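You operate a simulated robot arm through the tools that you are given. There is no shell and no other tool.

The job below is to be done with a simulated two-armed robot. You get a single attempt, and the scene is never put back.

Task
Try the three white balls from the pocket tray on the ball gauge.
Fine: any that drop through stay in the gauge's orange tray; those that sit on top go to the green pocket tray.

Only the result counts: the job must be done as asked and must still hold three seconds after the hand-in. Knocking over, shifting, dropping, spilling or breaking anything else fails it.

Robot
Two 7-joint arms with fingered hands on one trunk that stands fixed in place. Base frame: the origin is at the foot of the trunk, x ahead of it, y to its left, z up; the work surface is at about z = 0.9. Lengths are in m, angles in degrees, forces in N, time in s.
The left shoulder is at [0.044, 0.125, 1.206], the right one opposite. With the tool pointing down near the work surface each hand reaches from about 0.48 to 0.86 m from the base axis, measured 20 degrees to its own side. Payload 3.6 kg a hand.
The tool frame of a hand sits at the grasp point between the pads (the TCP): z along the fingers, y along the line on which they close. The tips reach 0.034 m beyond it. The gripper opens to 0.116 m. The gripper's body begins 0.04 m behind the TCP. The gripper is a hand of 5 fingers: y runs from the thumb to the fingers, the wrist lies at [-0.016, -0.16, -0.164] in the tool frame, and closing takes about 1.5 s.
Orientation is that of the tool frame in the base frame, as [roll, pitch, yaw] about the fixed x, y, z axes, in that order (R = Rz(yaw) Ry(pitch) Rx(roll)). With the fingers straight down and the wrist toward the robot, the tool's x, y and z point along [0, 1, 0], [1, 0, 0] and [0, 0, -1] of the base frame.

Tools
- The arms move only by the tool servo_tool. It takes "left_moves", "right_moves" or both (then of equal length, played together; a hand with none holds still); each is a list of rows, each a list of 2 entries, a list of its own where there are three numbers: the shift along the tool's x, y, z in units of 250 mm (1.0 is 250 mm), then the turn, a rotation vector about the tool's x, y, z in units of 90 degrees (1.0 is 90 degrees). In form: [[[x, y, z], [wx, wy, wz]], ...]. A call has 1 to 20 rows; each row is the pose to reach, as a shift and turn from the pose commanded when the call began, along the tool's axes at that moment. "left_grip" and "right_grip" are, for a hand that has rows, the finger opening in m, from 0 to 0.116, set as the call begins (left out, the last holds). A call with a number of a shift or a turn outside -1 to 1 is refused whole. Each row takes 0.2 s and may step no farther than 0.05 m and 8.6 degrees from the row before; otherwise, or with a gripper value out of range, the whole call is refused. A pose out of reach is approached as far as the arm can. The call stops where the force on the tool passes 40 N (or 10 N more than at its start, if that is more) or the arm is blocked; 0.2 s more then pass. Each finger travels about 0.153 m/s and halts on what it meets, pressing with about 24 N; the grip force reading is that of the motor and also rises with nothing between the fingers. The clock runs only during rows and for 0.2 s after the last one: add rows that repeat a pose to give the fingers time. The reply holds the time, the measured pose of the TCP, the force on the tool along the base axes, the opening and the grip force, in the units named above and with some noise, with the torque about the TCP (base axes, N m) and any sound that the robot's microphone picked up.
- Cameras (640 x 400 px; columns grow to the right, rows downward): "scene" is now at [0.1233, 0.0433, 1.396]; the picture's right is [0.47, -0.88, 0.00], its down [-0.40, -0.21, -0.89] and it looks along [0.79, 0.42, -0.45] (base axes); focal length 298 px, centre (320, 200). "left" rides on the left gripper at [-0.069, -0.134, -0.11] in its tool frame; the picture's right is [-0.77, -0.19, 0.61], its down [0.59, -0.58, 0.57] and it looks along [0.25, 0.80, 0.55] (tool axes); focal length 256 px, centre (320, 200). "right" rides on the right gripper at [0.069, -0.134, -0.11] in its tool frame; the picture's right is [-0.77, 0.19, -0.61], its down [-0.59, -0.58, 0.57] and it looks along [-0.25, 0.80, 0.55] (tool axes); focal length 256 px, centre (320, 200). There is no depth. A picture from a camera that has moved, and an enlarged one, comes with that camera's place and axes in the base frame and with its lens.
- snapshot(camera): a new picture of that camera. No time passes.
- move_column(by): slides the trunk up (or, below 0, down) by that many m; the arms and the scene camera ride with it, the base frame stays. It gives what a move gives, with no picture.
- preshape(shape, hand): the hand has 5 fingers and takes this shape, open, in about a second: jaw (thumb against the fingers, like two jaws); tri (thumb and two fingers); tip (a fingertip pinch); poke (one finger out to press); point (the index stretched); flat (the hand flat); cup (the hand cupped); fist (a fist). The gripper value then closes the fingers along that shape, each until it touches; the sizes above hold for jaw. It gives what a move gives, with no picture.
- head_to(pan, tilt): turns the head with the scene camera to pan (to the left, within 86 degrees either way) and tilt (down, from -29 to 69), counted from straight ahead of the robot. It gives what a move gives.
- enlarge(camera, box): a new picture of the part [left, top, right, bottom] of that camera's present view, enlarged. No time passes.
- hand_in(): hands the job in; it is judged then, once.

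Places have to be worked out from the pictures, the camera data and where the tool is seen. Open the grippers and draw the arms clear of the work before you hand the job in, unless the task says otherwise.

The tools are called as a command line: name --argument value ..., lists and objects as JSON in quotes. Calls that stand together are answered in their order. servo_tool: Moves the arms, as the interface text tells. Its arguments: {"type":"object","properties":{"left_moves":{"type":"array"},"left_grip":{"type":"number"},"right_moves":{"type":"array"},"right_grip":{"type":"number"}},"required":[]} The other tools are called the same way: move_column (by) slides the trunk up or down; preshape (shape, hand) gives the hand a shape; head_to (pan, tilt) turns the head that bears the scene camera; snapshot (camera) takes a picture; enlarge (camera, box) takes an enlarged picture of a part of a camera's view; hand_in () hands the job in.

At the start:

```text
time_s: 0.0
left_eef_pos: [0.449, 0.3965, 1.2125]
left_ee_rot: [179.9, -0.1, 90.0]
left_force: [-0.8, -0.4, -0.3]
left_wrist_torque: [0.0, 0.0, -0.01]
left_width: 0.1157
left_finger_force: 0.0
left_shape: jaw
right_eef_pos: [0.582, 0.0209, 1.2068]
right_ee_rot: [-179.9, 0.0, 89.9]
right_force: [-0.3, 0.6, 0.2]
right_wrist_torque: [0.03, 0.02, -0.02]
right_width: 0.1159
right_finger_force: 0.1
right_shape: jaw
trunk travel left (down, up): [-0.4, 0.362]
head pan, tilt: [28.2, 26.8]
```

scene: 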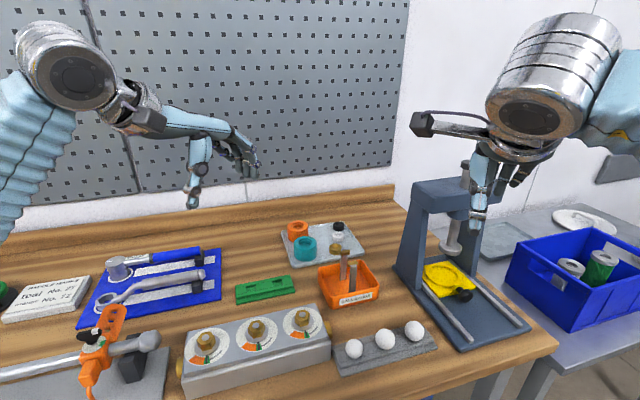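
right: 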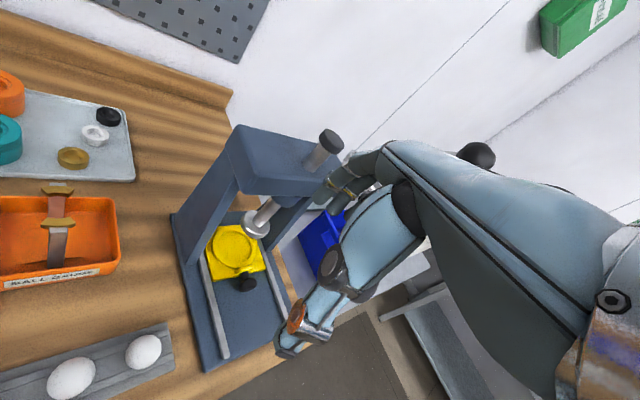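
left: 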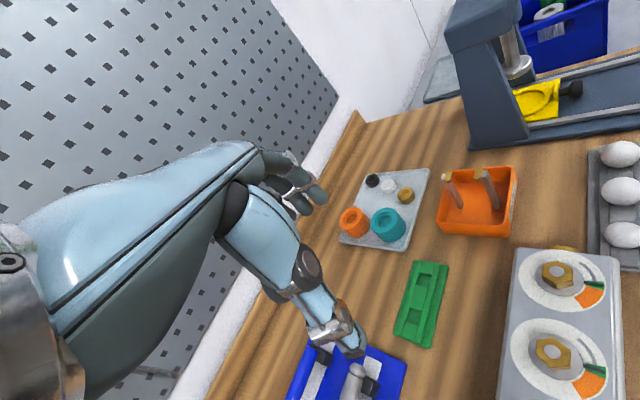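

I start by looking more closely at the gauge, the pocket tray with the balls and the green tray.

enlarge --camera "scene" --box '[300, 230, 460, 380]'

enlarge --camera "left" --box '[380, 120, 640, 290]'

enlarge --camera "scene" --box '[220, 210, 400, 330]'

```text
2.67 times, centred on (380, 305) of scene
camera zoom: at [0.1233, 0.0433, 1.396], right [0.47, -0.88, 0.0], down [-0.4, -0.21, -0.89], along [0.79, 0.42, -0.45], focal length 795 px, centre (160, -80)
```

zoom: 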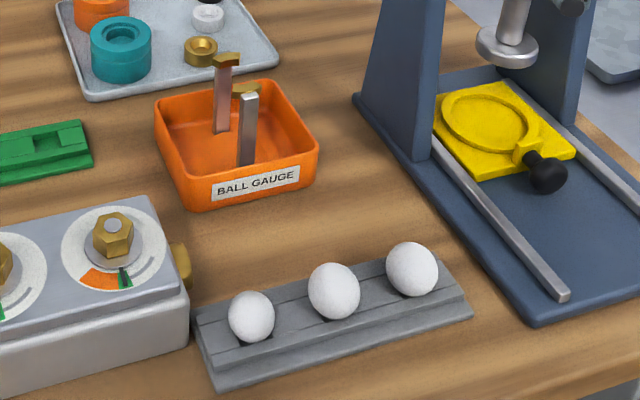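

```text
2.35 times, centred on (510, 205) of left
camera zoom: at [0.3144, 0.3277, 1.3241], right [-0.19, -0.77, -0.61], down [-0.58, 0.59, -0.57], along [0.8, 0.25, -0.55], focal length 602 px, centre (-127, 188)
```

zoom: 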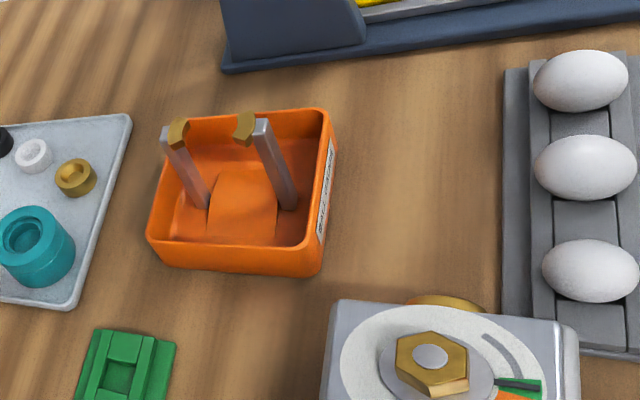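

```text
3.33 times, centred on (310, 270) of scene
camera zoom: at [0.1233, 0.0433, 1.396], right [0.47, -0.88, 0.0], down [-0.4, -0.21, -0.89], along [0.79, 0.42, -0.45], focal length 994 px, centre (353, -33)
```

zoom: 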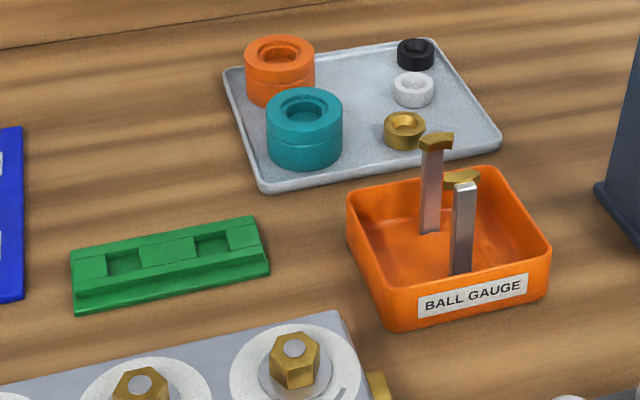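

The balls triangulate to about (0.458,0.156), (0.502,0.113) and (0.545,0.071), all near z 0.93. The gauge ring is near (0.609,0.234,0.995) and the green pockets near (0.502,0.424) and (0.545,0.381). Next I look at the fingers and the gauge jaws in detail.

enlarge --camera "left" --box '[240, 120, 400, 370]'

enlarge --camera "left" --box '[420, 150, 530, 250]'

enlarge --camera "scene" --box '[310, 235, 390, 310]'

enlarge --camera "scene" --box '[320, 310, 450, 390]'

enlarge --camera "scene" --box '[150, 90, 280, 220]'

```text
1.60 times, centred on (320, 245) of left
camera zoom: at [0.3144, 0.3277, 1.3241], right [-0.19, -0.77, -0.61], down [-0.58, 0.59, -0.57], along [0.8, 0.25, -0.55], focal length 410 px, centre (320, 128)
```

zoom: 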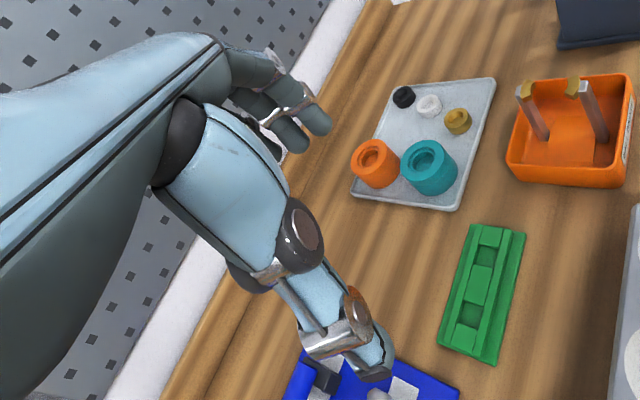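

```text
4.00 times, centred on (475, 200) of left
camera zoom: at [0.3144, 0.3277, 1.3241], right [-0.19, -0.77, -0.61], down [-0.58, 0.59, -0.57], along [0.8, 0.25, -0.55], focal length 1024 px, centre (-300, 200)
```

zoom: 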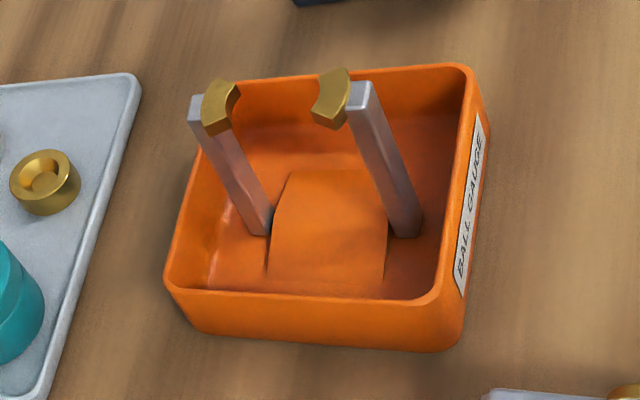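

```text
5.33 times, centred on (350, 272) of scene
camera zoom: at [0.1233, 0.0433, 1.396], right [0.47, -0.88, 0.0], down [-0.4, -0.21, -0.89], along [0.79, 0.42, -0.45], focal length 1590 px, centre (160, -187)
```

zoom: 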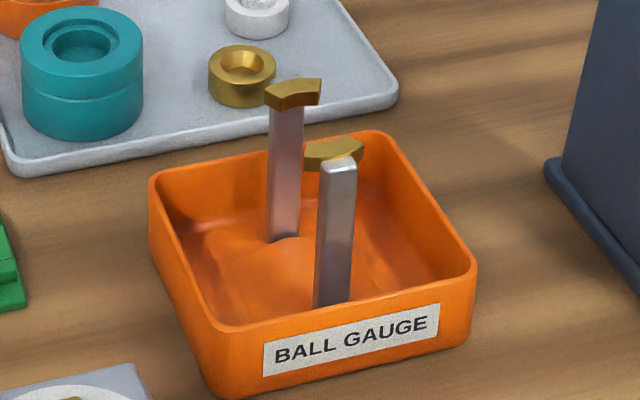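

```text
4.92 times, centred on (385, 350) of scene
camera zoom: at [0.1233, 0.0433, 1.396], right [0.47, -0.88, 0.0], down [-0.4, -0.21, -0.89], along [0.79, 0.42, -0.45], focal length 1468 px, centre (0, -538)
```

zoom: 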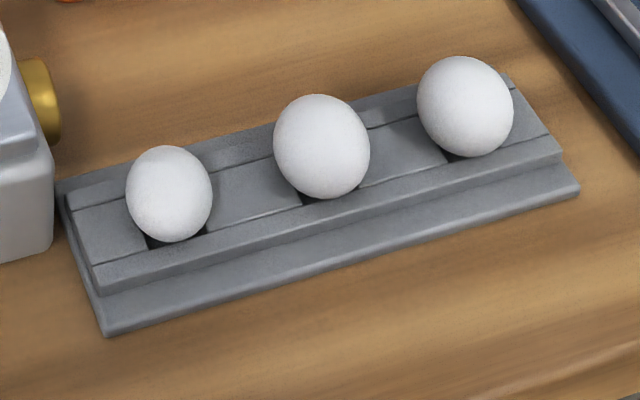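

```text
3.08 times, centred on (215, 155) of scene
camera zoom: at [0.1233, 0.0433, 1.396], right [0.47, -0.88, 0.0], down [-0.4, -0.21, -0.89], along [0.79, 0.42, -0.45], focal length 918 px, centre (643, 338)
```

zoom: 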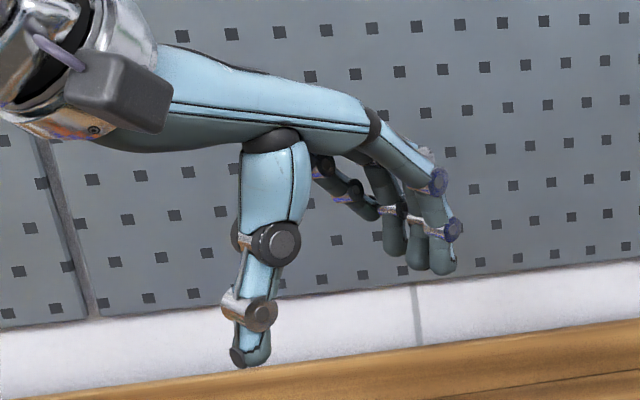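

The hand is a five-finger one whose jaw shape spreads the fingers. I try the fingertip pinch shape on the left hand while it is clear of everything and look at it.

preshape --shape "tip" --hand "left"

enlarge --camera "left" --box '[240, 120, 400, 370]'

enlarge --camera "scene" --box '[150, 90, 280, 220]'

```text
time_s: 0.9
left_eef_pos: [0.4493, 0.3979, 1.2134]
left_ee_rot: [180.0, 0.0, 90.0]
left_force: [0.9, 0.9, 0.4]
left_wrist_torque: [0.01, 0.01, 0.0]
left_width: 0.116
left_finger_force: 0.0
left_shape: tip
right_eef_pos: [0.5815, 0.0217, 1.2064]
right_ee_rot: [-179.9, 0.0, 89.9]
right_force: [-0.1, 0.2, 0.2]
right_wrist_torque: [0.01, 0.02, -0.02]
right_width: 0.1158
right_finger_force: 0.2
right_shape: jaw
trunk travel left (down, up): [-0.4, 0.362]
head pan, tilt: [28.2, 26.8]
```

```text
1.60 times, centred on (320, 245) of left
camera zoom: at [0.3144, 0.3277, 1.3241], right [-0.19, -0.77, -0.61], down [-0.58, 0.59, -0.57], along [0.8, 0.25, -0.55], focal length 410 px, centre (320, 128)
```

zoom: 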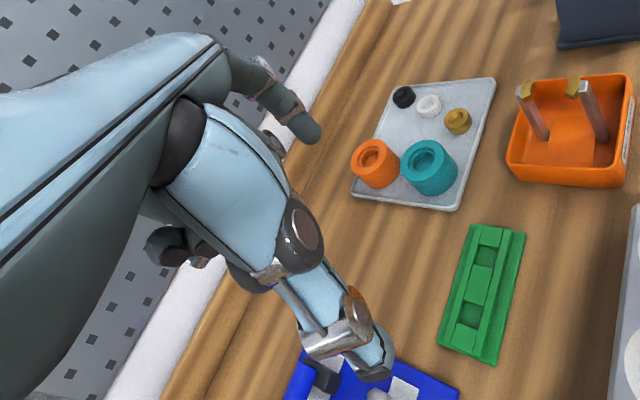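

```text
3.08 times, centred on (215, 155) of scene
camera zoom: at [0.1233, 0.0433, 1.396], right [0.47, -0.88, 0.0], down [-0.4, -0.21, -0.89], along [0.79, 0.42, -0.45], focal length 918 px, centre (643, 338)
```

zoom: 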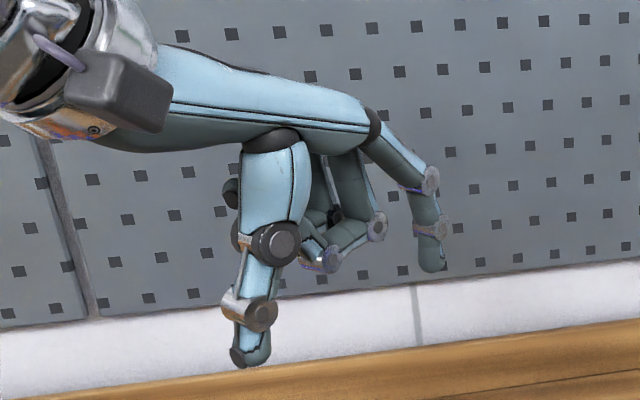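

The tip shape leaves only the thumb and index down, with the other fingers curled on the tool +x side. I plan to work with the tool yawed 45° clockwise, so the pinch runs along the tray axis and clears the gauge jaws. First I move the right arm out of the way, turn the left hand and set a narrower opening to check it.

servo_tool --left_moves '[[[0, 0, 0], [0, 0, 0.0833]], [[0, 0, 0], [0, 0, 0.1667]], [[0, 0, 0], [0, 0, 0.25]], [[0, 0, 0], [0, 0, 0.3333]], [[0, 0, 0], [0, 0, 0.4167]], [[0, 0, 0], [0, 0, 0.5]]]' --right_moves '[[[-0.16, 0, 0], [0, 0, 0]], [[-0.32, 0, 0], [0, 0, 0]], [[-0.48, 0, 0], [0, 0, 0]], [[-0.64, 0, 0], [0, 0, 0]], [[-0.8, 0, 0], [0, 0, 0]], [[-0.96, 0, 0], [0, 0, 0]]]' --left_grip 0.05

snapshot --camera "left"

snapshot --camera "scene"

snapshot --camera "right"

```text
time_s: 2.3
left_eef_pos: [0.4487, 0.3941, 1.214]
left_ee_rot: [180.0, -0.1, 44.8]
left_force: [1.1, 0.1, -0.3]
left_wrist_torque: [0.0, -0.01, 0.03]
left_width: 0.0513
left_finger_force: 0.0
left_shape: tip
right_eef_pos: [0.5811, -0.2213, 1.2064]
right_ee_rot: [-179.9, 0.0, 90.0]
right_force: [1.1, -0.2, 0.1]
right_wrist_torque: [0.05, -0.01, 0.02]
right_width: 0.1157
right_finger_force: 0.0
right_shape: jaw
trunk travel left (down, up): [-0.4, 0.362]
head pan, tilt: [28.2, 26.8]
```

```text
taken
camera left: at [0.3048, 0.4407, 1.3248], right [-0.68, -0.41, -0.61], down [0.01, 0.83, -0.56], along [0.74, -0.39, -0.55], focal length 256 px, centre (320, 200)
```

left: 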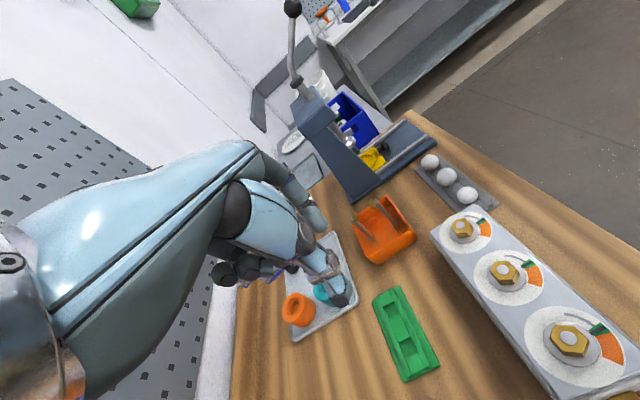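

```text
taken
camera scene: at [0.1232, 0.0415, 1.396], right [0.47, -0.88, 0.0], down [-0.4, -0.21, -0.89], along [0.79, 0.42, -0.45], focal length 298 px, centre (320, 200)
```

scene: 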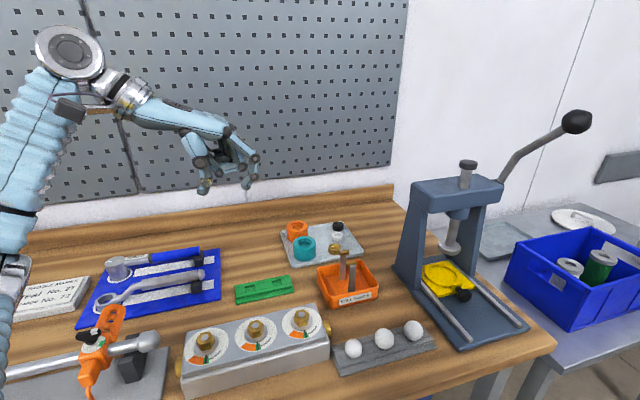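

```text
taken
camera right: at [0.4469, -0.1513, 1.3171], right [0.19, -0.77, 0.61], down [-0.58, -0.59, -0.57], along [0.79, -0.25, -0.55], focal length 256 px, centre (320, 200)
```

right: 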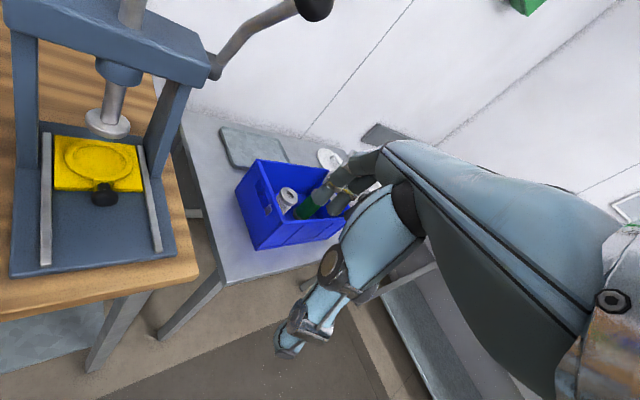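

The right hand is clear. I zoom on the left thumb and index to see how the 0.05 opening sits relative to the TCP.

enlarge --camera "scene" --box '[170, 110, 290, 210]'

enlarge --camera "left" --box '[200, 160, 380, 320]'

```text
4.00 times, centred on (230, 160) of scene
camera zoom: at [0.1232, 0.0415, 1.396], right [0.47, -0.88, 0.0], down [-0.4, -0.21, -0.89], along [0.79, 0.42, -0.45], focal length 1193 px, centre (680, 360)
```

zoom: 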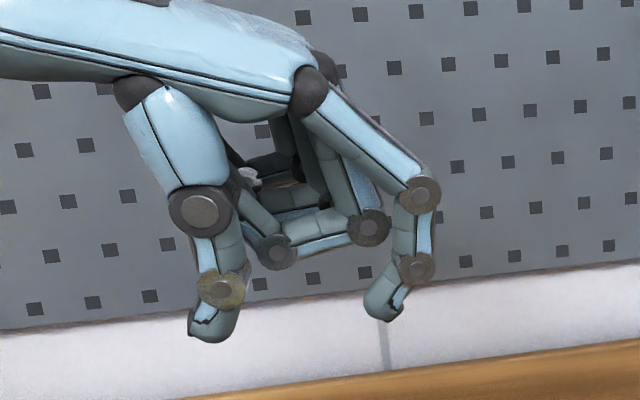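

```text
2.50 times, centred on (290, 240) of left
camera zoom: at [0.3048, 0.4407, 1.3248], right [-0.68, -0.41, -0.61], down [0.01, 0.83, -0.56], along [0.74, -0.39, -0.55], focal length 640 px, centre (395, 100)
```

zoom: 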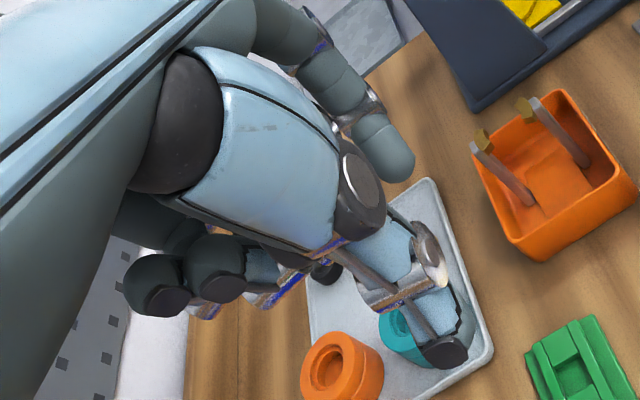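

The tips match the nominal opening, but the knuckles bulge outward, so pinching along the tray axis would be tight near the box and the next ball. I'll pick across the tray with the tool y along (0.7, 0.7), and tilt so the curled fingers lift above the gauge box. Now I move the left hand over ball 1 at a height of 1.10 m while turning it.

servo_tool --left_moves '[[[-0.054, 0.058, 0.037], [0, 0, -0.0833]], [[-0.109, 0.117, 0.073], [0, 0, -0.1667]], [[-0.163, 0.175, 0.11], [0, 0, -0.25]], [[-0.217, 0.233, 0.147], [0, 0, -0.3333]], [[-0.272, 0.292, 0.183], [0, 0, -0.4167]], [[-0.326, 0.35, 0.22], [0, 0, -0.5]], [[-0.38, 0.408, 0.257], [0, 0, -0.5833]], [[-0.435, 0.467, 0.293], [0, 0, -0.6667]], [[-0.489, 0.525, 0.33], [0, 0, -0.75]], [[-0.543, 0.583, 0.367], [0, 0, -0.8333]], [[-0.598, 0.642, 0.403], [0, 0, -0.9167]], [[-0.652, 0.7, 0.44], [0, 0, -1.0]]]' --right_moves '[[[-0.05, 0, 0], [0, 0, 0]], [[-0.1, 0, 0], [0, 0, 0]], [[-0.15, 0, 0], [0, 0, 0]], [[-0.2, 0, 0], [0, 0, 0]], [[-0.25, 0, 0], [0, 0, 0]], [[-0.3, 0, 0], [0, 0, 0]], [[-0.35, 0, 0], [0, 0, 0]], [[-0.4, 0, 0], [0, 0, 0]], [[-0.45, 0, 0], [0, 0, 0]], [[-0.5, 0, 0], [0, 0, 0]], [[-0.55, 0, 0], [0, 0, 0]], [[-0.6, 0, 0], [0, 0, 0]]]' --left_grip 0.06

snapshot --camera "left"

snapshot --camera "scene"

```text
time_s: 4.9
left_eef_pos: [0.4573, 0.155, 1.1031]
left_ee_rot: [179.9, -0.1, 135.0]
left_force: [-0.3, -0.6, -0.2]
left_wrist_torque: [0.03, -0.03, 0.03]
left_width: 0.0595
left_finger_force: 0.0
left_shape: tip
right_eef_pos: [0.5826, -0.3715, 1.2063]
right_ee_rot: [-179.8, -0.1, 90.0]
right_force: [0.0, 0.2, -0.2]
right_wrist_torque: [0.02, 0.0, 0.02]
right_width: 0.116
right_finger_force: 0.1
right_shape: jaw
trunk travel left (down, up): [-0.4, 0.362]
head pan, tilt: [28.2, 26.8]
```

```text
taken
camera left: at [0.4107, 0.0113, 1.2131], right [0.41, -0.67, -0.61], down [-0.82, 0.01, -0.57], along [0.39, 0.74, -0.55], focal length 256 px, centre (320, 200)
```

left: 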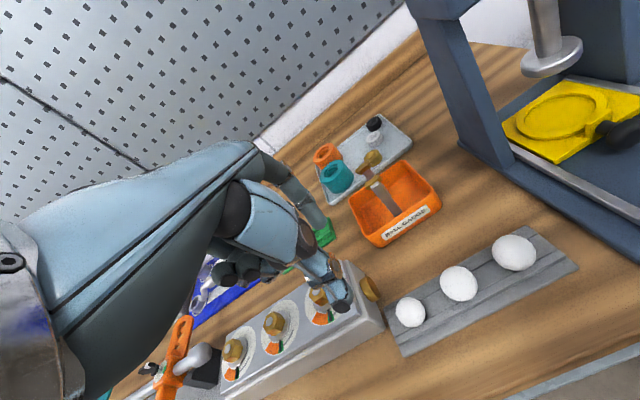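

```text
taken
camera scene: at [0.1238, 0.04, 1.396], right [0.47, -0.88, 0.0], down [-0.4, -0.21, -0.89], along [0.79, 0.42, -0.45], focal length 298 px, centre (320, 200)
```

scene: 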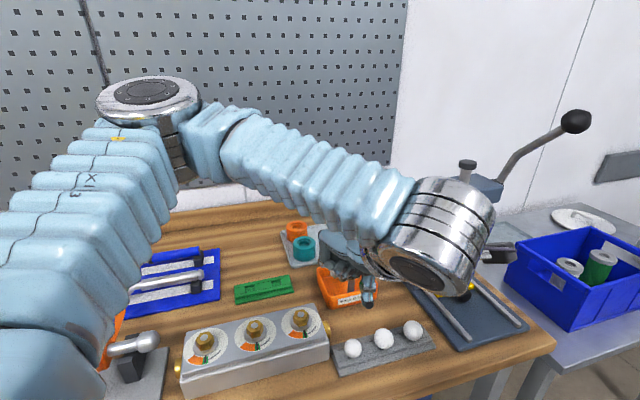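

Pose reached, with the whole hand over ball 1 and clear. I zoom on the balls from this nearer camera to refine their places.

enlarge --camera "left" --box '[370, 215, 590, 355]'

enlarge --camera "left" --box '[330, 130, 460, 260]'

```text
2.86 times, centred on (480, 285) of left
camera zoom: at [0.4107, 0.0113, 1.2131], right [0.41, -0.67, -0.61], down [-0.82, 0.01, -0.57], along [0.39, 0.74, -0.55], focal length 731 px, centre (-137, -43)
```

zoom: 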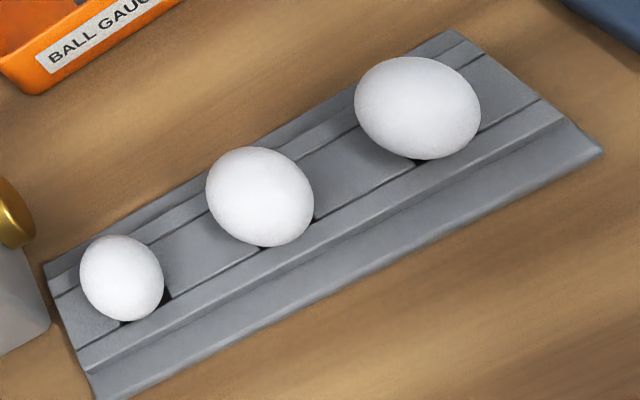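

```text
3.08 times, centred on (395, 195) of left
camera zoom: at [0.4107, 0.0113, 1.2131], right [0.41, -0.67, -0.61], down [-0.82, 0.01, -0.57], along [0.39, 0.74, -0.55], focal length 788 px, centre (89, 215)
```

zoom: 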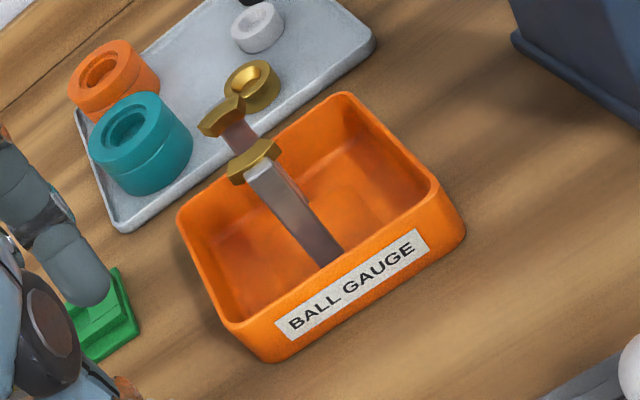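

Ball 1 is about 30.5 mm across, and balls 2 and 3 about 34.4 mm. I now tilt the hand 30° about its y axis so the curled fingers rise, and come down to about 4 cm above the grasp on ball 1.

servo_tool --left_moves '[[[-0.011, 0, 0.09], [0, 0.0833, 0]], [[-0.023, 0.001, 0.18], [0, 0.1667, 0]], [[-0.034, 0.002, 0.27], [0, 0.25, 0]], [[-0.046, 0.003, 0.36], [0, 0.3333, 0]], [[-0.046, 0.003, 0.452], [0, 0.3333, 0]]]'

snapshot --camera "left"

enlarge --camera "scene" --box '[300, 260, 460, 390]'

```text
time_s: 6.1
left_eef_pos: [0.4652, 0.1518, 0.989]
left_ee_rot: [-180.0, -30.0, 135.0]
left_force: [0.5, -0.2, -0.2]
left_wrist_torque: [0.0, 0.03, -0.03]
left_width: 0.0593
left_finger_force: 0.1
left_shape: tip
right_eef_pos: [0.5824, -0.3698, 1.2068]
right_ee_rot: [-179.9, -0.1, 90.1]
right_force: [-0.7, 0.4, 0.5]
right_wrist_torque: [-0.01, 0.0, 0.0]
right_width: 0.1159
right_finger_force: 0.0
right_shape: jaw
trunk travel left (down, up): [-0.4, 0.362]
head pan, tilt: [28.2, 26.8]
```

```text
taken
camera left: at [0.452, -0.0252, 1.0506], right [0.12, -0.39, -0.91], down [-0.97, 0.15, -0.19], along [0.21, 0.91, -0.36], focal length 256 px, centre (320, 200)
```

left: 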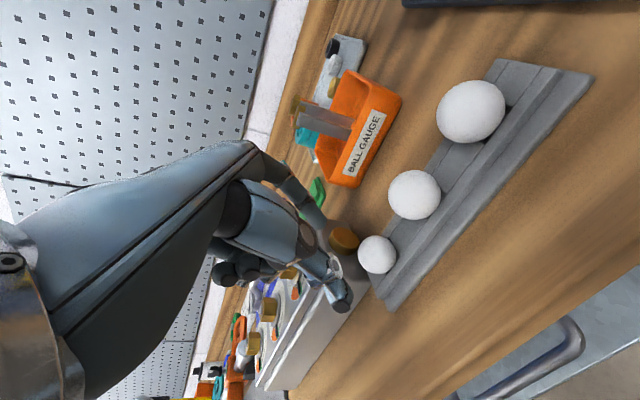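

```text
3.08 times, centred on (380, 325) of scene
camera zoom: at [0.1233, 0.043, 1.396], right [0.47, -0.88, 0.0], down [-0.4, -0.21, -0.89], along [0.79, 0.42, -0.45], focal length 918 px, centre (135, -185)
```

zoom: 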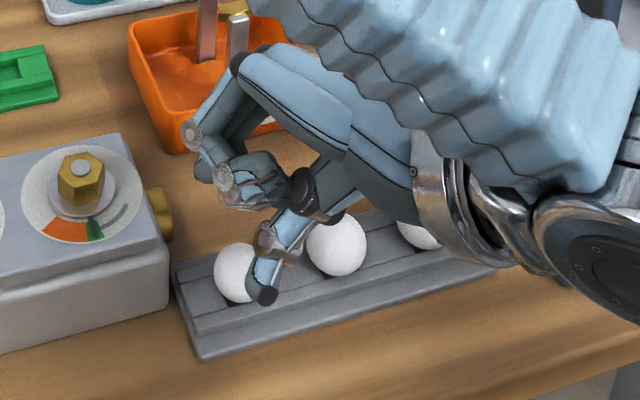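

The readings agree with the plan to within noise. I zoom both views to tell the index and the curled fingers apart, and check their clearance to the box before descending.

enlarge --camera "left" --box '[200, 140, 460, 320]'

enlarge --camera "scene" --box '[325, 270, 405, 345]'

servo_tool --left_moves '[[[0, 0, 0], [0, 0, 0]]]'

```text
2.22 times, centred on (330, 230) of left
camera zoom: at [0.452, -0.0252, 1.0506], right [0.12, -0.39, -0.91], down [-0.97, 0.15, -0.19], along [0.21, 0.91, -0.36], focal length 569 px, centre (298, 133)
```

zoom: 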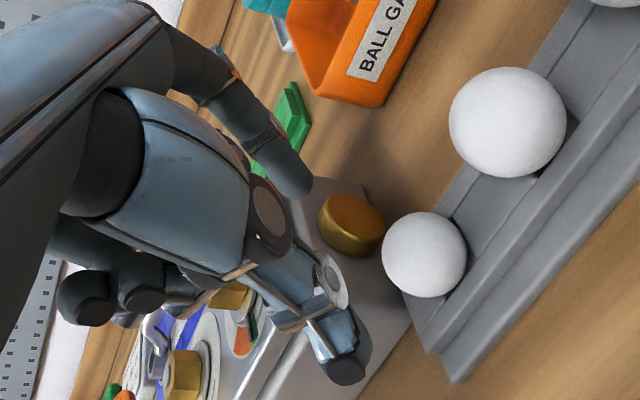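

```text
5.33 times, centred on (365, 308) of scene
camera zoom: at [0.1233, 0.043, 1.396], right [0.47, -0.88, 0.0], down [-0.4, -0.21, -0.89], along [0.79, 0.42, -0.45], focal length 1590 px, centre (80, -373)
```

zoom: 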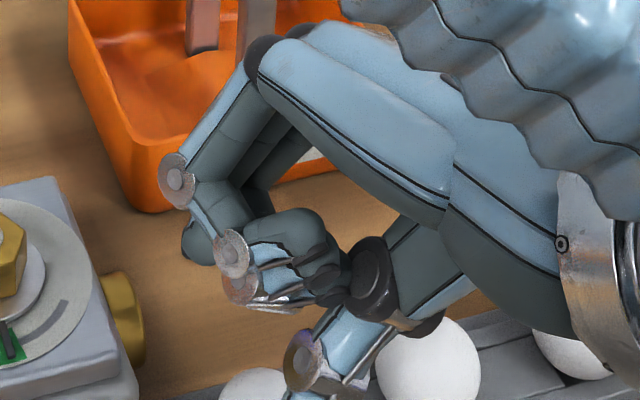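

```text
time_s: 6.5
left_eef_pos: [0.4658, 0.1511, 0.9893]
left_ee_rot: [-180.0, -30.0, 135.0]
left_force: [0.1, 0.2, 0.3]
left_wrist_torque: [0.02, 0.0, -0.04]
left_width: 0.0595
left_finger_force: 0.0
left_shape: tip
right_eef_pos: [0.5815, -0.369, 1.207]
right_ee_rot: [-179.8, 0.1, 90.0]
right_force: [-1.4, 0.0, 0.3]
right_wrist_torque: [0.02, 0.01, 0.02]
right_width: 0.1161
right_finger_force: 0.0
right_shape: jaw
trunk travel left (down, up): [-0.4, 0.362]
head pan, tilt: [28.2, 26.8]
```

The wrist-camera picture puts ball 1 at tool coordinates (-0.025, -0.002, 0.057), which agrees with my map. I go down so the ball lies 25 mm beyond the TCP between thumb and index, without closing yet.

servo_tool --left_moves '[[[-0.025, -0.002, 0.032], [0, 0, 0]], [[-0.051, -0.004, 0.064], [0, 0, 0]], [[-0.076, -0.006, 0.096], [0, 0, 0]], [[-0.101, -0.008, 0.124], [0, 0, 0]]]'

enlarge --camera "left" --box '[200, 140, 460, 320]'

enlarge --camera "scene" --box '[315, 295, 415, 375]'

```text
time_s: 7.5
left_eef_pos: [0.4679, 0.1448, 0.9488]
left_ee_rot: [179.9, -30.0, 135.0]
left_force: [-0.2, 0.5, -0.5]
left_wrist_torque: [0.0, -0.01, 0.0]
left_width: 0.0593
left_finger_force: 0.2
left_shape: tip
right_eef_pos: [0.5832, -0.37, 1.2062]
right_ee_rot: [-179.9, 0.0, 89.9]
right_force: [1.1, 0.0, 0.6]
right_wrist_torque: [0.01, -0.02, 0.02]
right_width: 0.1159
right_finger_force: 0.0
right_shape: jaw
trunk travel left (down, up): [-0.4, 0.362]
head pan, tilt: [28.2, 26.8]
```

```text
2.22 times, centred on (330, 230) of left
camera zoom: at [0.4542, -0.0321, 1.0116], right [0.12, -0.39, -0.91], down [-0.97, 0.15, -0.19], along [0.22, 0.91, -0.36], focal length 569 px, centre (298, 133)
```

zoom: 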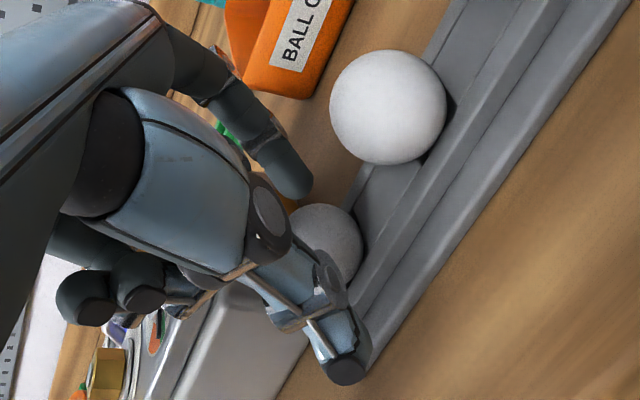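

```text
5.00 times, centred on (365, 335) of scene
camera zoom: at [0.1235, 0.0421, 1.396], right [0.47, -0.88, 0.0], down [-0.4, -0.21, -0.89], along [0.79, 0.42, -0.45], focal length 1491 px, centre (95, -475)
```

zoom: 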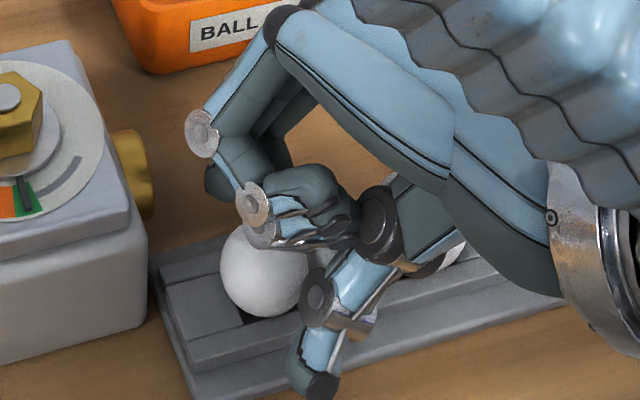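

The ball lies on the line between thumb and index tip, about 3 mm toward the camera side. I shift 2 mm that way and close the fingers, with time to settle.

servo_tool --left_moves '[[[-0.008, 0, 0], [0, 0, 0]], [[-0.008, 0, 0], [0, 0, 0]], [[-0.008, 0, 0], [0, 0, 0]], [[-0.008, 0, 0], [0, 0, 0]], [[-0.008, 0, 0], [0, 0, 0]], [[-0.008, 0, 0], [0, 0, 0]]]' --left_grip 0.015

enlarge --camera "left" --box '[200, 140, 460, 320]'

enlarge --camera "scene" --box '[315, 295, 415, 375]'

```text
time_s: 8.9
left_eef_pos: [0.4679, 0.1436, 0.9495]
left_ee_rot: [-180.0, -30.0, 135.0]
left_force: [-1.2, 1.2, 1.5]
left_wrist_torque: [0.09, 0.03, 0.02]
left_width: 0.0252
left_finger_force: 23.9
left_shape: tip
right_eef_pos: [0.5815, -0.369, 1.207]
right_ee_rot: [-179.9, 0.1, 90.0]
right_force: [-0.2, 0.0, 0.3]
right_wrist_torque: [-0.04, -0.01, 0.03]
right_width: 0.1158
right_finger_force: 0.1
right_shape: jaw
trunk travel left (down, up): [-0.4, 0.362]
head pan, tilt: [28.2, 26.8]
```

```text
2.22 times, centred on (330, 230) of left
camera zoom: at [0.4552, -0.033, 1.0109], right [0.12, -0.39, -0.91], down [-0.97, 0.15, -0.19], along [0.22, 0.91, -0.36], focal length 569 px, centre (298, 133)
```

zoom: 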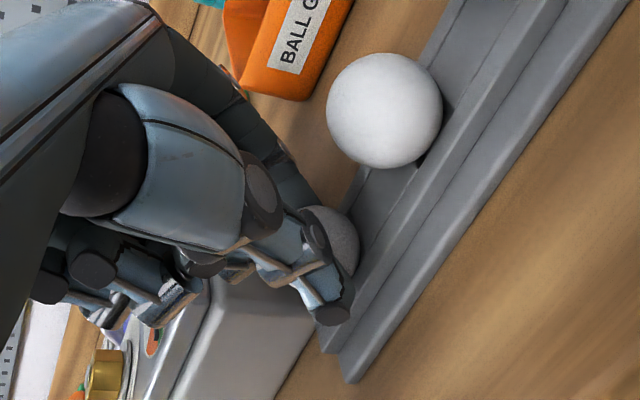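

```text
5.00 times, centred on (365, 335) of scene
camera zoom: at [0.123, 0.0425, 1.396], right [0.47, -0.88, 0.0], down [-0.4, -0.21, -0.89], along [0.79, 0.42, -0.45], focal length 1491 px, centre (95, -475)
```

zoom: 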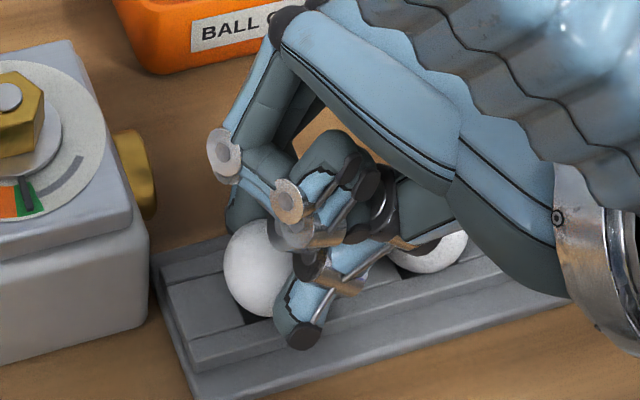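

The fingers stopped on something at 0.025 m with 24 N. I lift 2 cm slowly and check whether the ball follows.

servo_tool --left_moves '[[[0.01, 0, -0.017], [0, 0, 0]], [[0.02, 0, -0.035], [0, 0, 0]], [[0.03, 0, -0.052], [0, 0, 0]], [[0.04, 0, -0.069], [0, 0, 0]]]'

enlarge --camera "left" --box '[200, 140, 460, 320]'

enlarge --camera "scene" --box '[315, 295, 415, 375]'

```text
time_s: 9.9
left_eef_pos: [0.4682, 0.1433, 0.9701]
left_ee_rot: [-180.0, -30.0, 135.0]
left_force: [0.3, 0.6, -0.2]
left_wrist_torque: [-0.02, -0.03, -0.04]
left_width: 0.0249
left_finger_force: 24.0
left_shape: tip
right_eef_pos: [0.582, -0.37, 1.206]
right_ee_rot: [-179.9, 0.0, 90.0]
right_force: [0.8, 0.3, -1.3]
right_wrist_torque: [0.02, 0.0, -0.01]
right_width: 0.1159
right_finger_force: 0.1
right_shape: jaw
trunk travel left (down, up): [-0.4, 0.362]
head pan, tilt: [28.2, 26.8]
```

```text
2.22 times, centred on (330, 230) of left
camera zoom: at [0.4552, -0.0338, 1.031], right [0.12, -0.39, -0.91], down [-0.97, 0.15, -0.19], along [0.22, 0.91, -0.36], focal length 569 px, centre (298, 133)
```

zoom: 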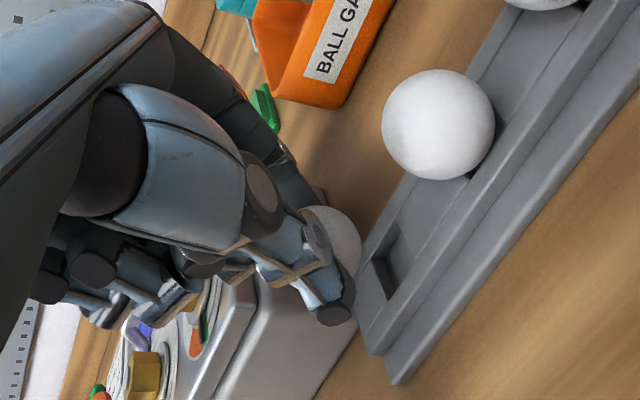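

```text
5.00 times, centred on (365, 335) of scene
camera zoom: at [0.1233, 0.0422, 1.396], right [0.47, -0.88, 0.0], down [-0.4, -0.21, -0.89], along [0.79, 0.42, -0.45], focal length 1491 px, centre (95, -475)
```

zoom: 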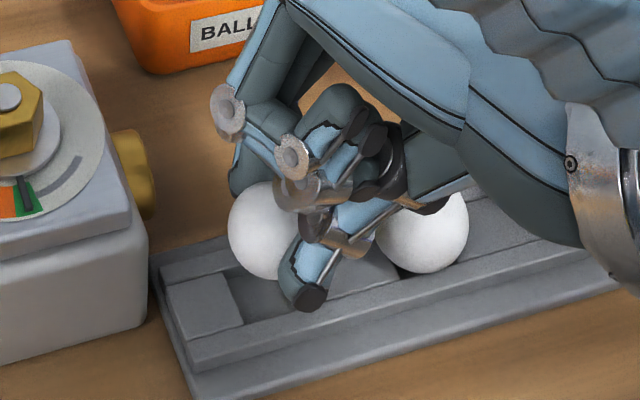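

Ball 1 is held and sits about 25 mm beyond the TCP. I lift it, take the tilt off, then carry it over the gauge at height 1.10 while turning the hand so the pinch runs across the jaw line.

servo_tool --left_moves '[[[0.09, 0, -0.156], [0, 0, 0]], [[0.17, 0, -0.294], [0, -0.0833, 0]], [[0.23, 0, -0.398], [0, -0.1667, 0]], [[0.26, 0, -0.45], [0, -0.25, 0]], [[0.26, 0, -0.45], [0, -0.3333, 0]]]'

servo_tool --left_moves '[[[-0.012, 0.055, 0], [0, 0, 0.0833]], [[-0.024, 0.109, 0], [0, 0, 0.1667]], [[-0.035, 0.164, 0], [0, 0, 0.25]], [[-0.047, 0.219, 0], [0, 0, 0.3333]], [[-0.059, 0.273, 0], [0, 0, 0.4167]], [[-0.071, 0.328, 0], [0, 0, 0.5]], [[-0.082, 0.383, 0], [0, 0, 0.5833]], [[-0.094, 0.437, 0], [0, 0, 0.6667]], [[-0.106, 0.492, 0], [0, 0, 0.75]], [[-0.118, 0.547, 0], [0, 0, 0.8333]], [[-0.129, 0.601, 0], [0, 0, 0.9167]], [[-0.141, 0.656, 0], [0, 0, 1.0]]]'

snapshot --camera "left"

snapshot --camera "scene"

```text
time_s: 11.1
left_eef_pos: [0.4691, 0.1428, 1.0989]
left_ee_rot: [-179.9, 0.2, 135.0]
left_force: [-0.4, 0.2, -0.8]
left_wrist_torque: [0.0, -0.02, 0.01]
left_width: 0.025
left_finger_force: 23.9
left_shape: tip
right_eef_pos: [0.5821, -0.3681, 1.2068]
right_ee_rot: [-180.0, 0.1, 90.0]
right_force: [-0.5, 0.8, -0.5]
right_wrist_torque: [0.0, 0.01, -0.01]
right_width: 0.1158
right_finger_force: 0.0
right_shape: jaw
trunk travel left (down, up): [-0.4, 0.362]
head pan, tilt: [28.2, 26.8]
```

```text
time_s: 13.7
left_eef_pos: [0.6126, 0.2332, 1.0987]
left_ee_rot: [-179.9, 0.2, 44.9]
left_force: [-0.5, 0.9, -0.1]
left_wrist_torque: [-0.01, 0.05, -0.01]
left_width: 0.0249
left_finger_force: 23.3
left_shape: tip
right_eef_pos: [0.5829, -0.3688, 1.2054]
right_ee_rot: [-179.9, 0.0, 90.0]
right_force: [-0.3, -0.6, -0.2]
right_wrist_torque: [-0.01, 0.01, 0.01]
right_width: 0.1158
right_finger_force: 0.1
right_shape: jaw
trunk travel left (down, up): [-0.4, 0.362]
head pan, tilt: [28.2, 26.8]
```

```text
taken
camera left: at [0.4685, 0.2789, 1.21], right [-0.68, -0.41, -0.61], down [0.01, 0.82, -0.57], along [0.74, -0.39, -0.55], focal length 256 px, centre (320, 200)
```

left: 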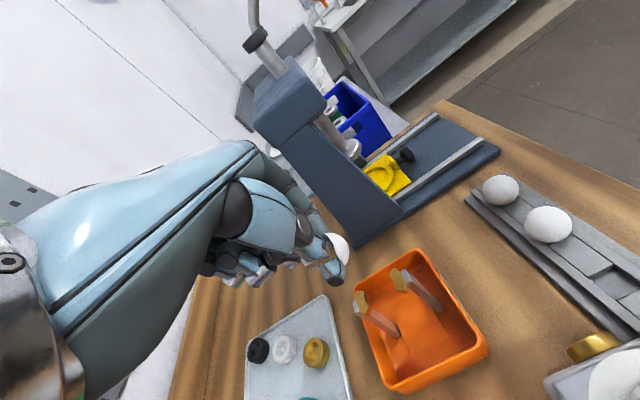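

```text
taken
camera scene: at [0.124, 0.0427, 1.3959], right [0.47, -0.88, 0.0], down [-0.4, -0.21, -0.89], along [0.79, 0.42, -0.45], focal length 298 px, centre (320, 200)
```

scene: 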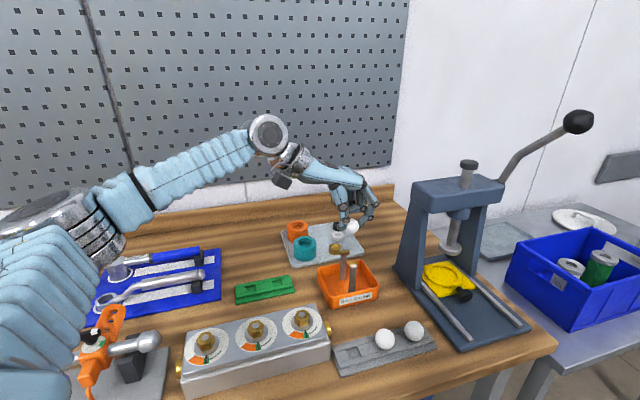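

The ball hangs near the gauge and both views are clear. I zoom both cameras to fix the ring centre and the held ball precisely.

enlarge --camera "left" --box '[290, 215, 460, 325]'

enlarge --camera "scene" --box '[310, 190, 410, 310]'

```text
3.64 times, centred on (375, 270) of left
camera zoom: at [0.4685, 0.2789, 1.21], right [-0.68, -0.41, -0.61], down [0.01, 0.82, -0.57], along [0.74, -0.39, -0.55], focal length 931 px, centre (120, -54)
```

zoom: 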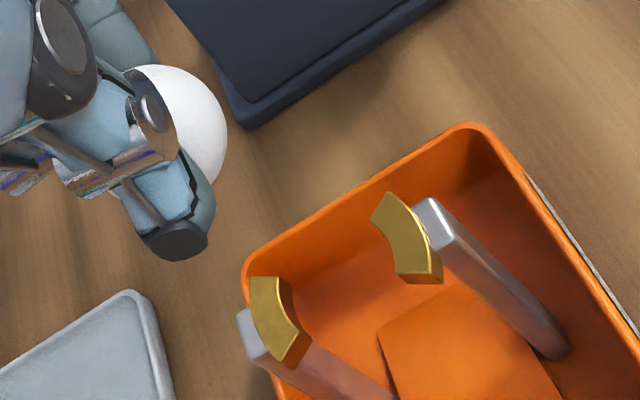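

```text
3.33 times, centred on (360, 250) of scene
camera zoom: at [0.124, 0.0427, 1.3959], right [0.47, -0.88, 0.0], down [-0.4, -0.21, -0.89], along [0.79, 0.42, -0.45], focal length 994 px, centre (187, 33)
```

zoom: 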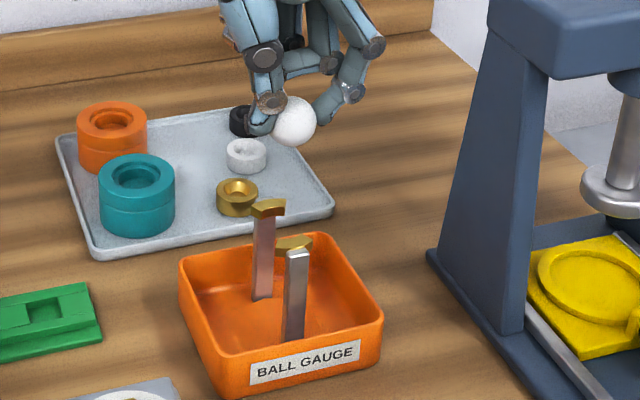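

The ring centre comes out at (0.606, 0.233), top near z 0.998, inner gap about 31 mm. I centre the ball over it and go down to about 10 mm above the ring, then look again.

servo_tool --left_moves '[[[-0.003, -0.008, 0.1], [0, 0, 0]], [[-0.007, -0.017, 0.196], [0, 0, 0]], [[-0.007, -0.017, 0.196], [0, 0, 0]]]'

enlarge --camera "left" --box '[270, 190, 400, 300]'

enlarge --camera "scene" --box '[310, 210, 390, 310]'

```text
time_s: 14.5
left_eef_pos: [0.6065, 0.235, 1.0488]
left_ee_rot: [180.0, 0.0, 45.0]
left_force: [-0.5, 0.0, -0.8]
left_wrist_torque: [-0.02, 0.03, 0.0]
left_width: 0.0249
left_finger_force: 24.0
left_shape: tip
right_eef_pos: [0.5819, -0.3691, 1.2058]
right_ee_rot: [-179.8, 0.0, 90.0]
right_force: [0.2, 0.0, -0.9]
right_wrist_torque: [0.02, -0.01, -0.03]
right_width: 0.1159
right_finger_force: 0.1
right_shape: jaw
trunk travel left (down, up): [-0.4, 0.362]
head pan, tilt: [28.2, 26.8]
```

```text
3.64 times, centred on (335, 245) of left
camera zoom: at [0.4631, 0.2805, 1.1609], right [-0.68, -0.41, -0.61], down [0.01, 0.82, -0.57], along [0.74, -0.39, -0.55], focal length 931 px, centre (266, 36)
```

zoom: 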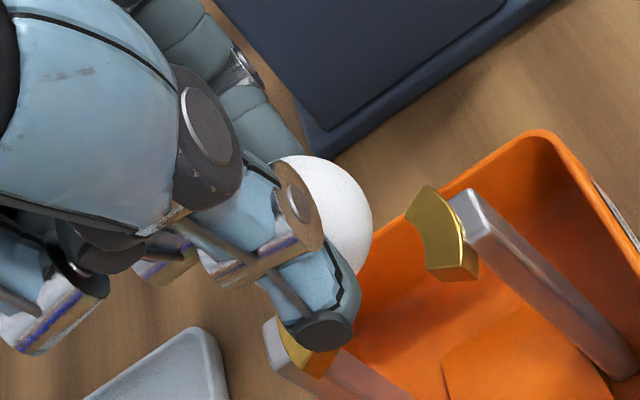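

```text
4.00 times, centred on (350, 260) of scene
camera zoom: at [0.1232, 0.0426, 1.396], right [0.47, -0.88, 0.0], down [-0.4, -0.21, -0.89], along [0.79, 0.42, -0.45], focal length 1193 px, centre (200, -40)
```

zoom: 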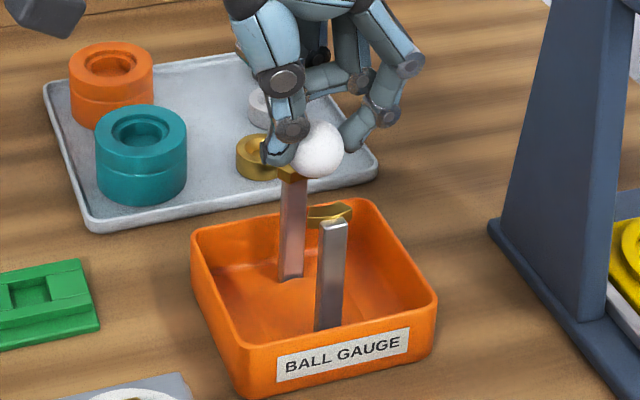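

Ball and ring are aligned to about 1–2 mm in both views. I lower another 16 mm, so the ball's lower half nests between the jaws with its centre just above the ring.

servo_tool --left_moves '[[[-0.001, -0.005, 0.022], [0, 0, 0]], [[-0.001, -0.005, 0.044], [0, 0, 0]], [[-0.001, -0.005, 0.064], [0, 0, 0]], [[-0.001, -0.005, 0.064], [0, 0, 0]]]'

enlarge --camera "left" --box '[270, 190, 400, 300]'

enlarge --camera "scene" --box '[310, 210, 390, 310]'

```text
time_s: 15.5
left_eef_pos: [0.6051, 0.2355, 1.0343]
left_ee_rot: [180.0, 0.0, 45.0]
left_force: [-0.1, 0.4, -1.0]
left_wrist_torque: [0.01, 0.0, 0.02]
left_width: 0.0249
left_finger_force: 23.6
left_shape: tip
right_eef_pos: [0.5817, -0.368, 1.2067]
right_ee_rot: [-179.9, 0.0, 90.0]
right_force: [0.1, 0.1, 0.5]
right_wrist_torque: [-0.03, 0.03, 0.0]
right_width: 0.1157
right_finger_force: 0.0
right_shape: jaw
trunk travel left (down, up): [-0.4, 0.362]
head pan, tilt: [28.2, 26.8]
```

```text
3.64 times, centred on (335, 245) of left
camera zoom: at [0.4617, 0.2814, 1.1455], right [-0.68, -0.41, -0.61], down [0.01, 0.82, -0.57], along [0.74, -0.39, -0.55], focal length 931 px, centre (266, 36)
```

zoom: 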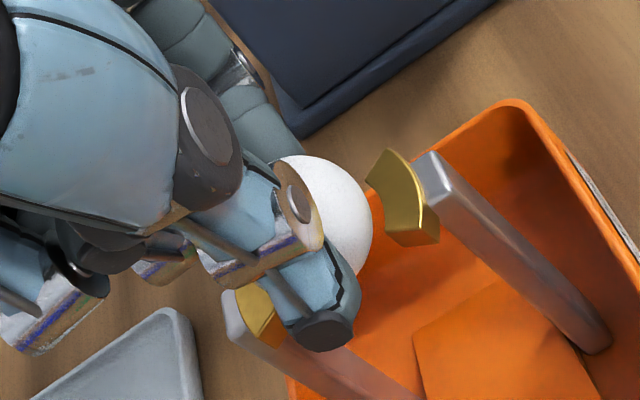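

```text
4.00 times, centred on (350, 260) of scene
camera zoom: at [0.1232, 0.0427, 1.396], right [0.47, -0.88, 0.0], down [-0.4, -0.21, -0.89], along [0.79, 0.42, -0.45], focal length 1193 px, centre (200, -40)
```

zoom: 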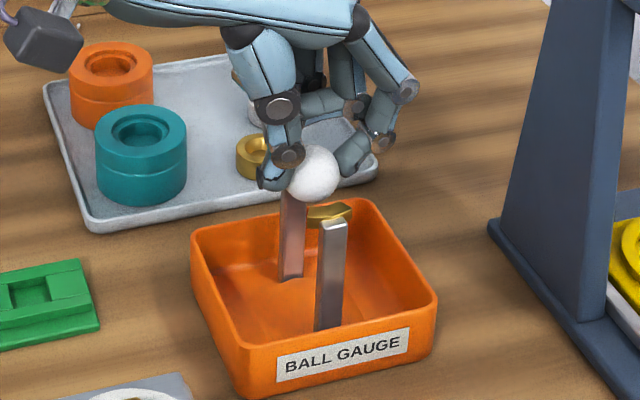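

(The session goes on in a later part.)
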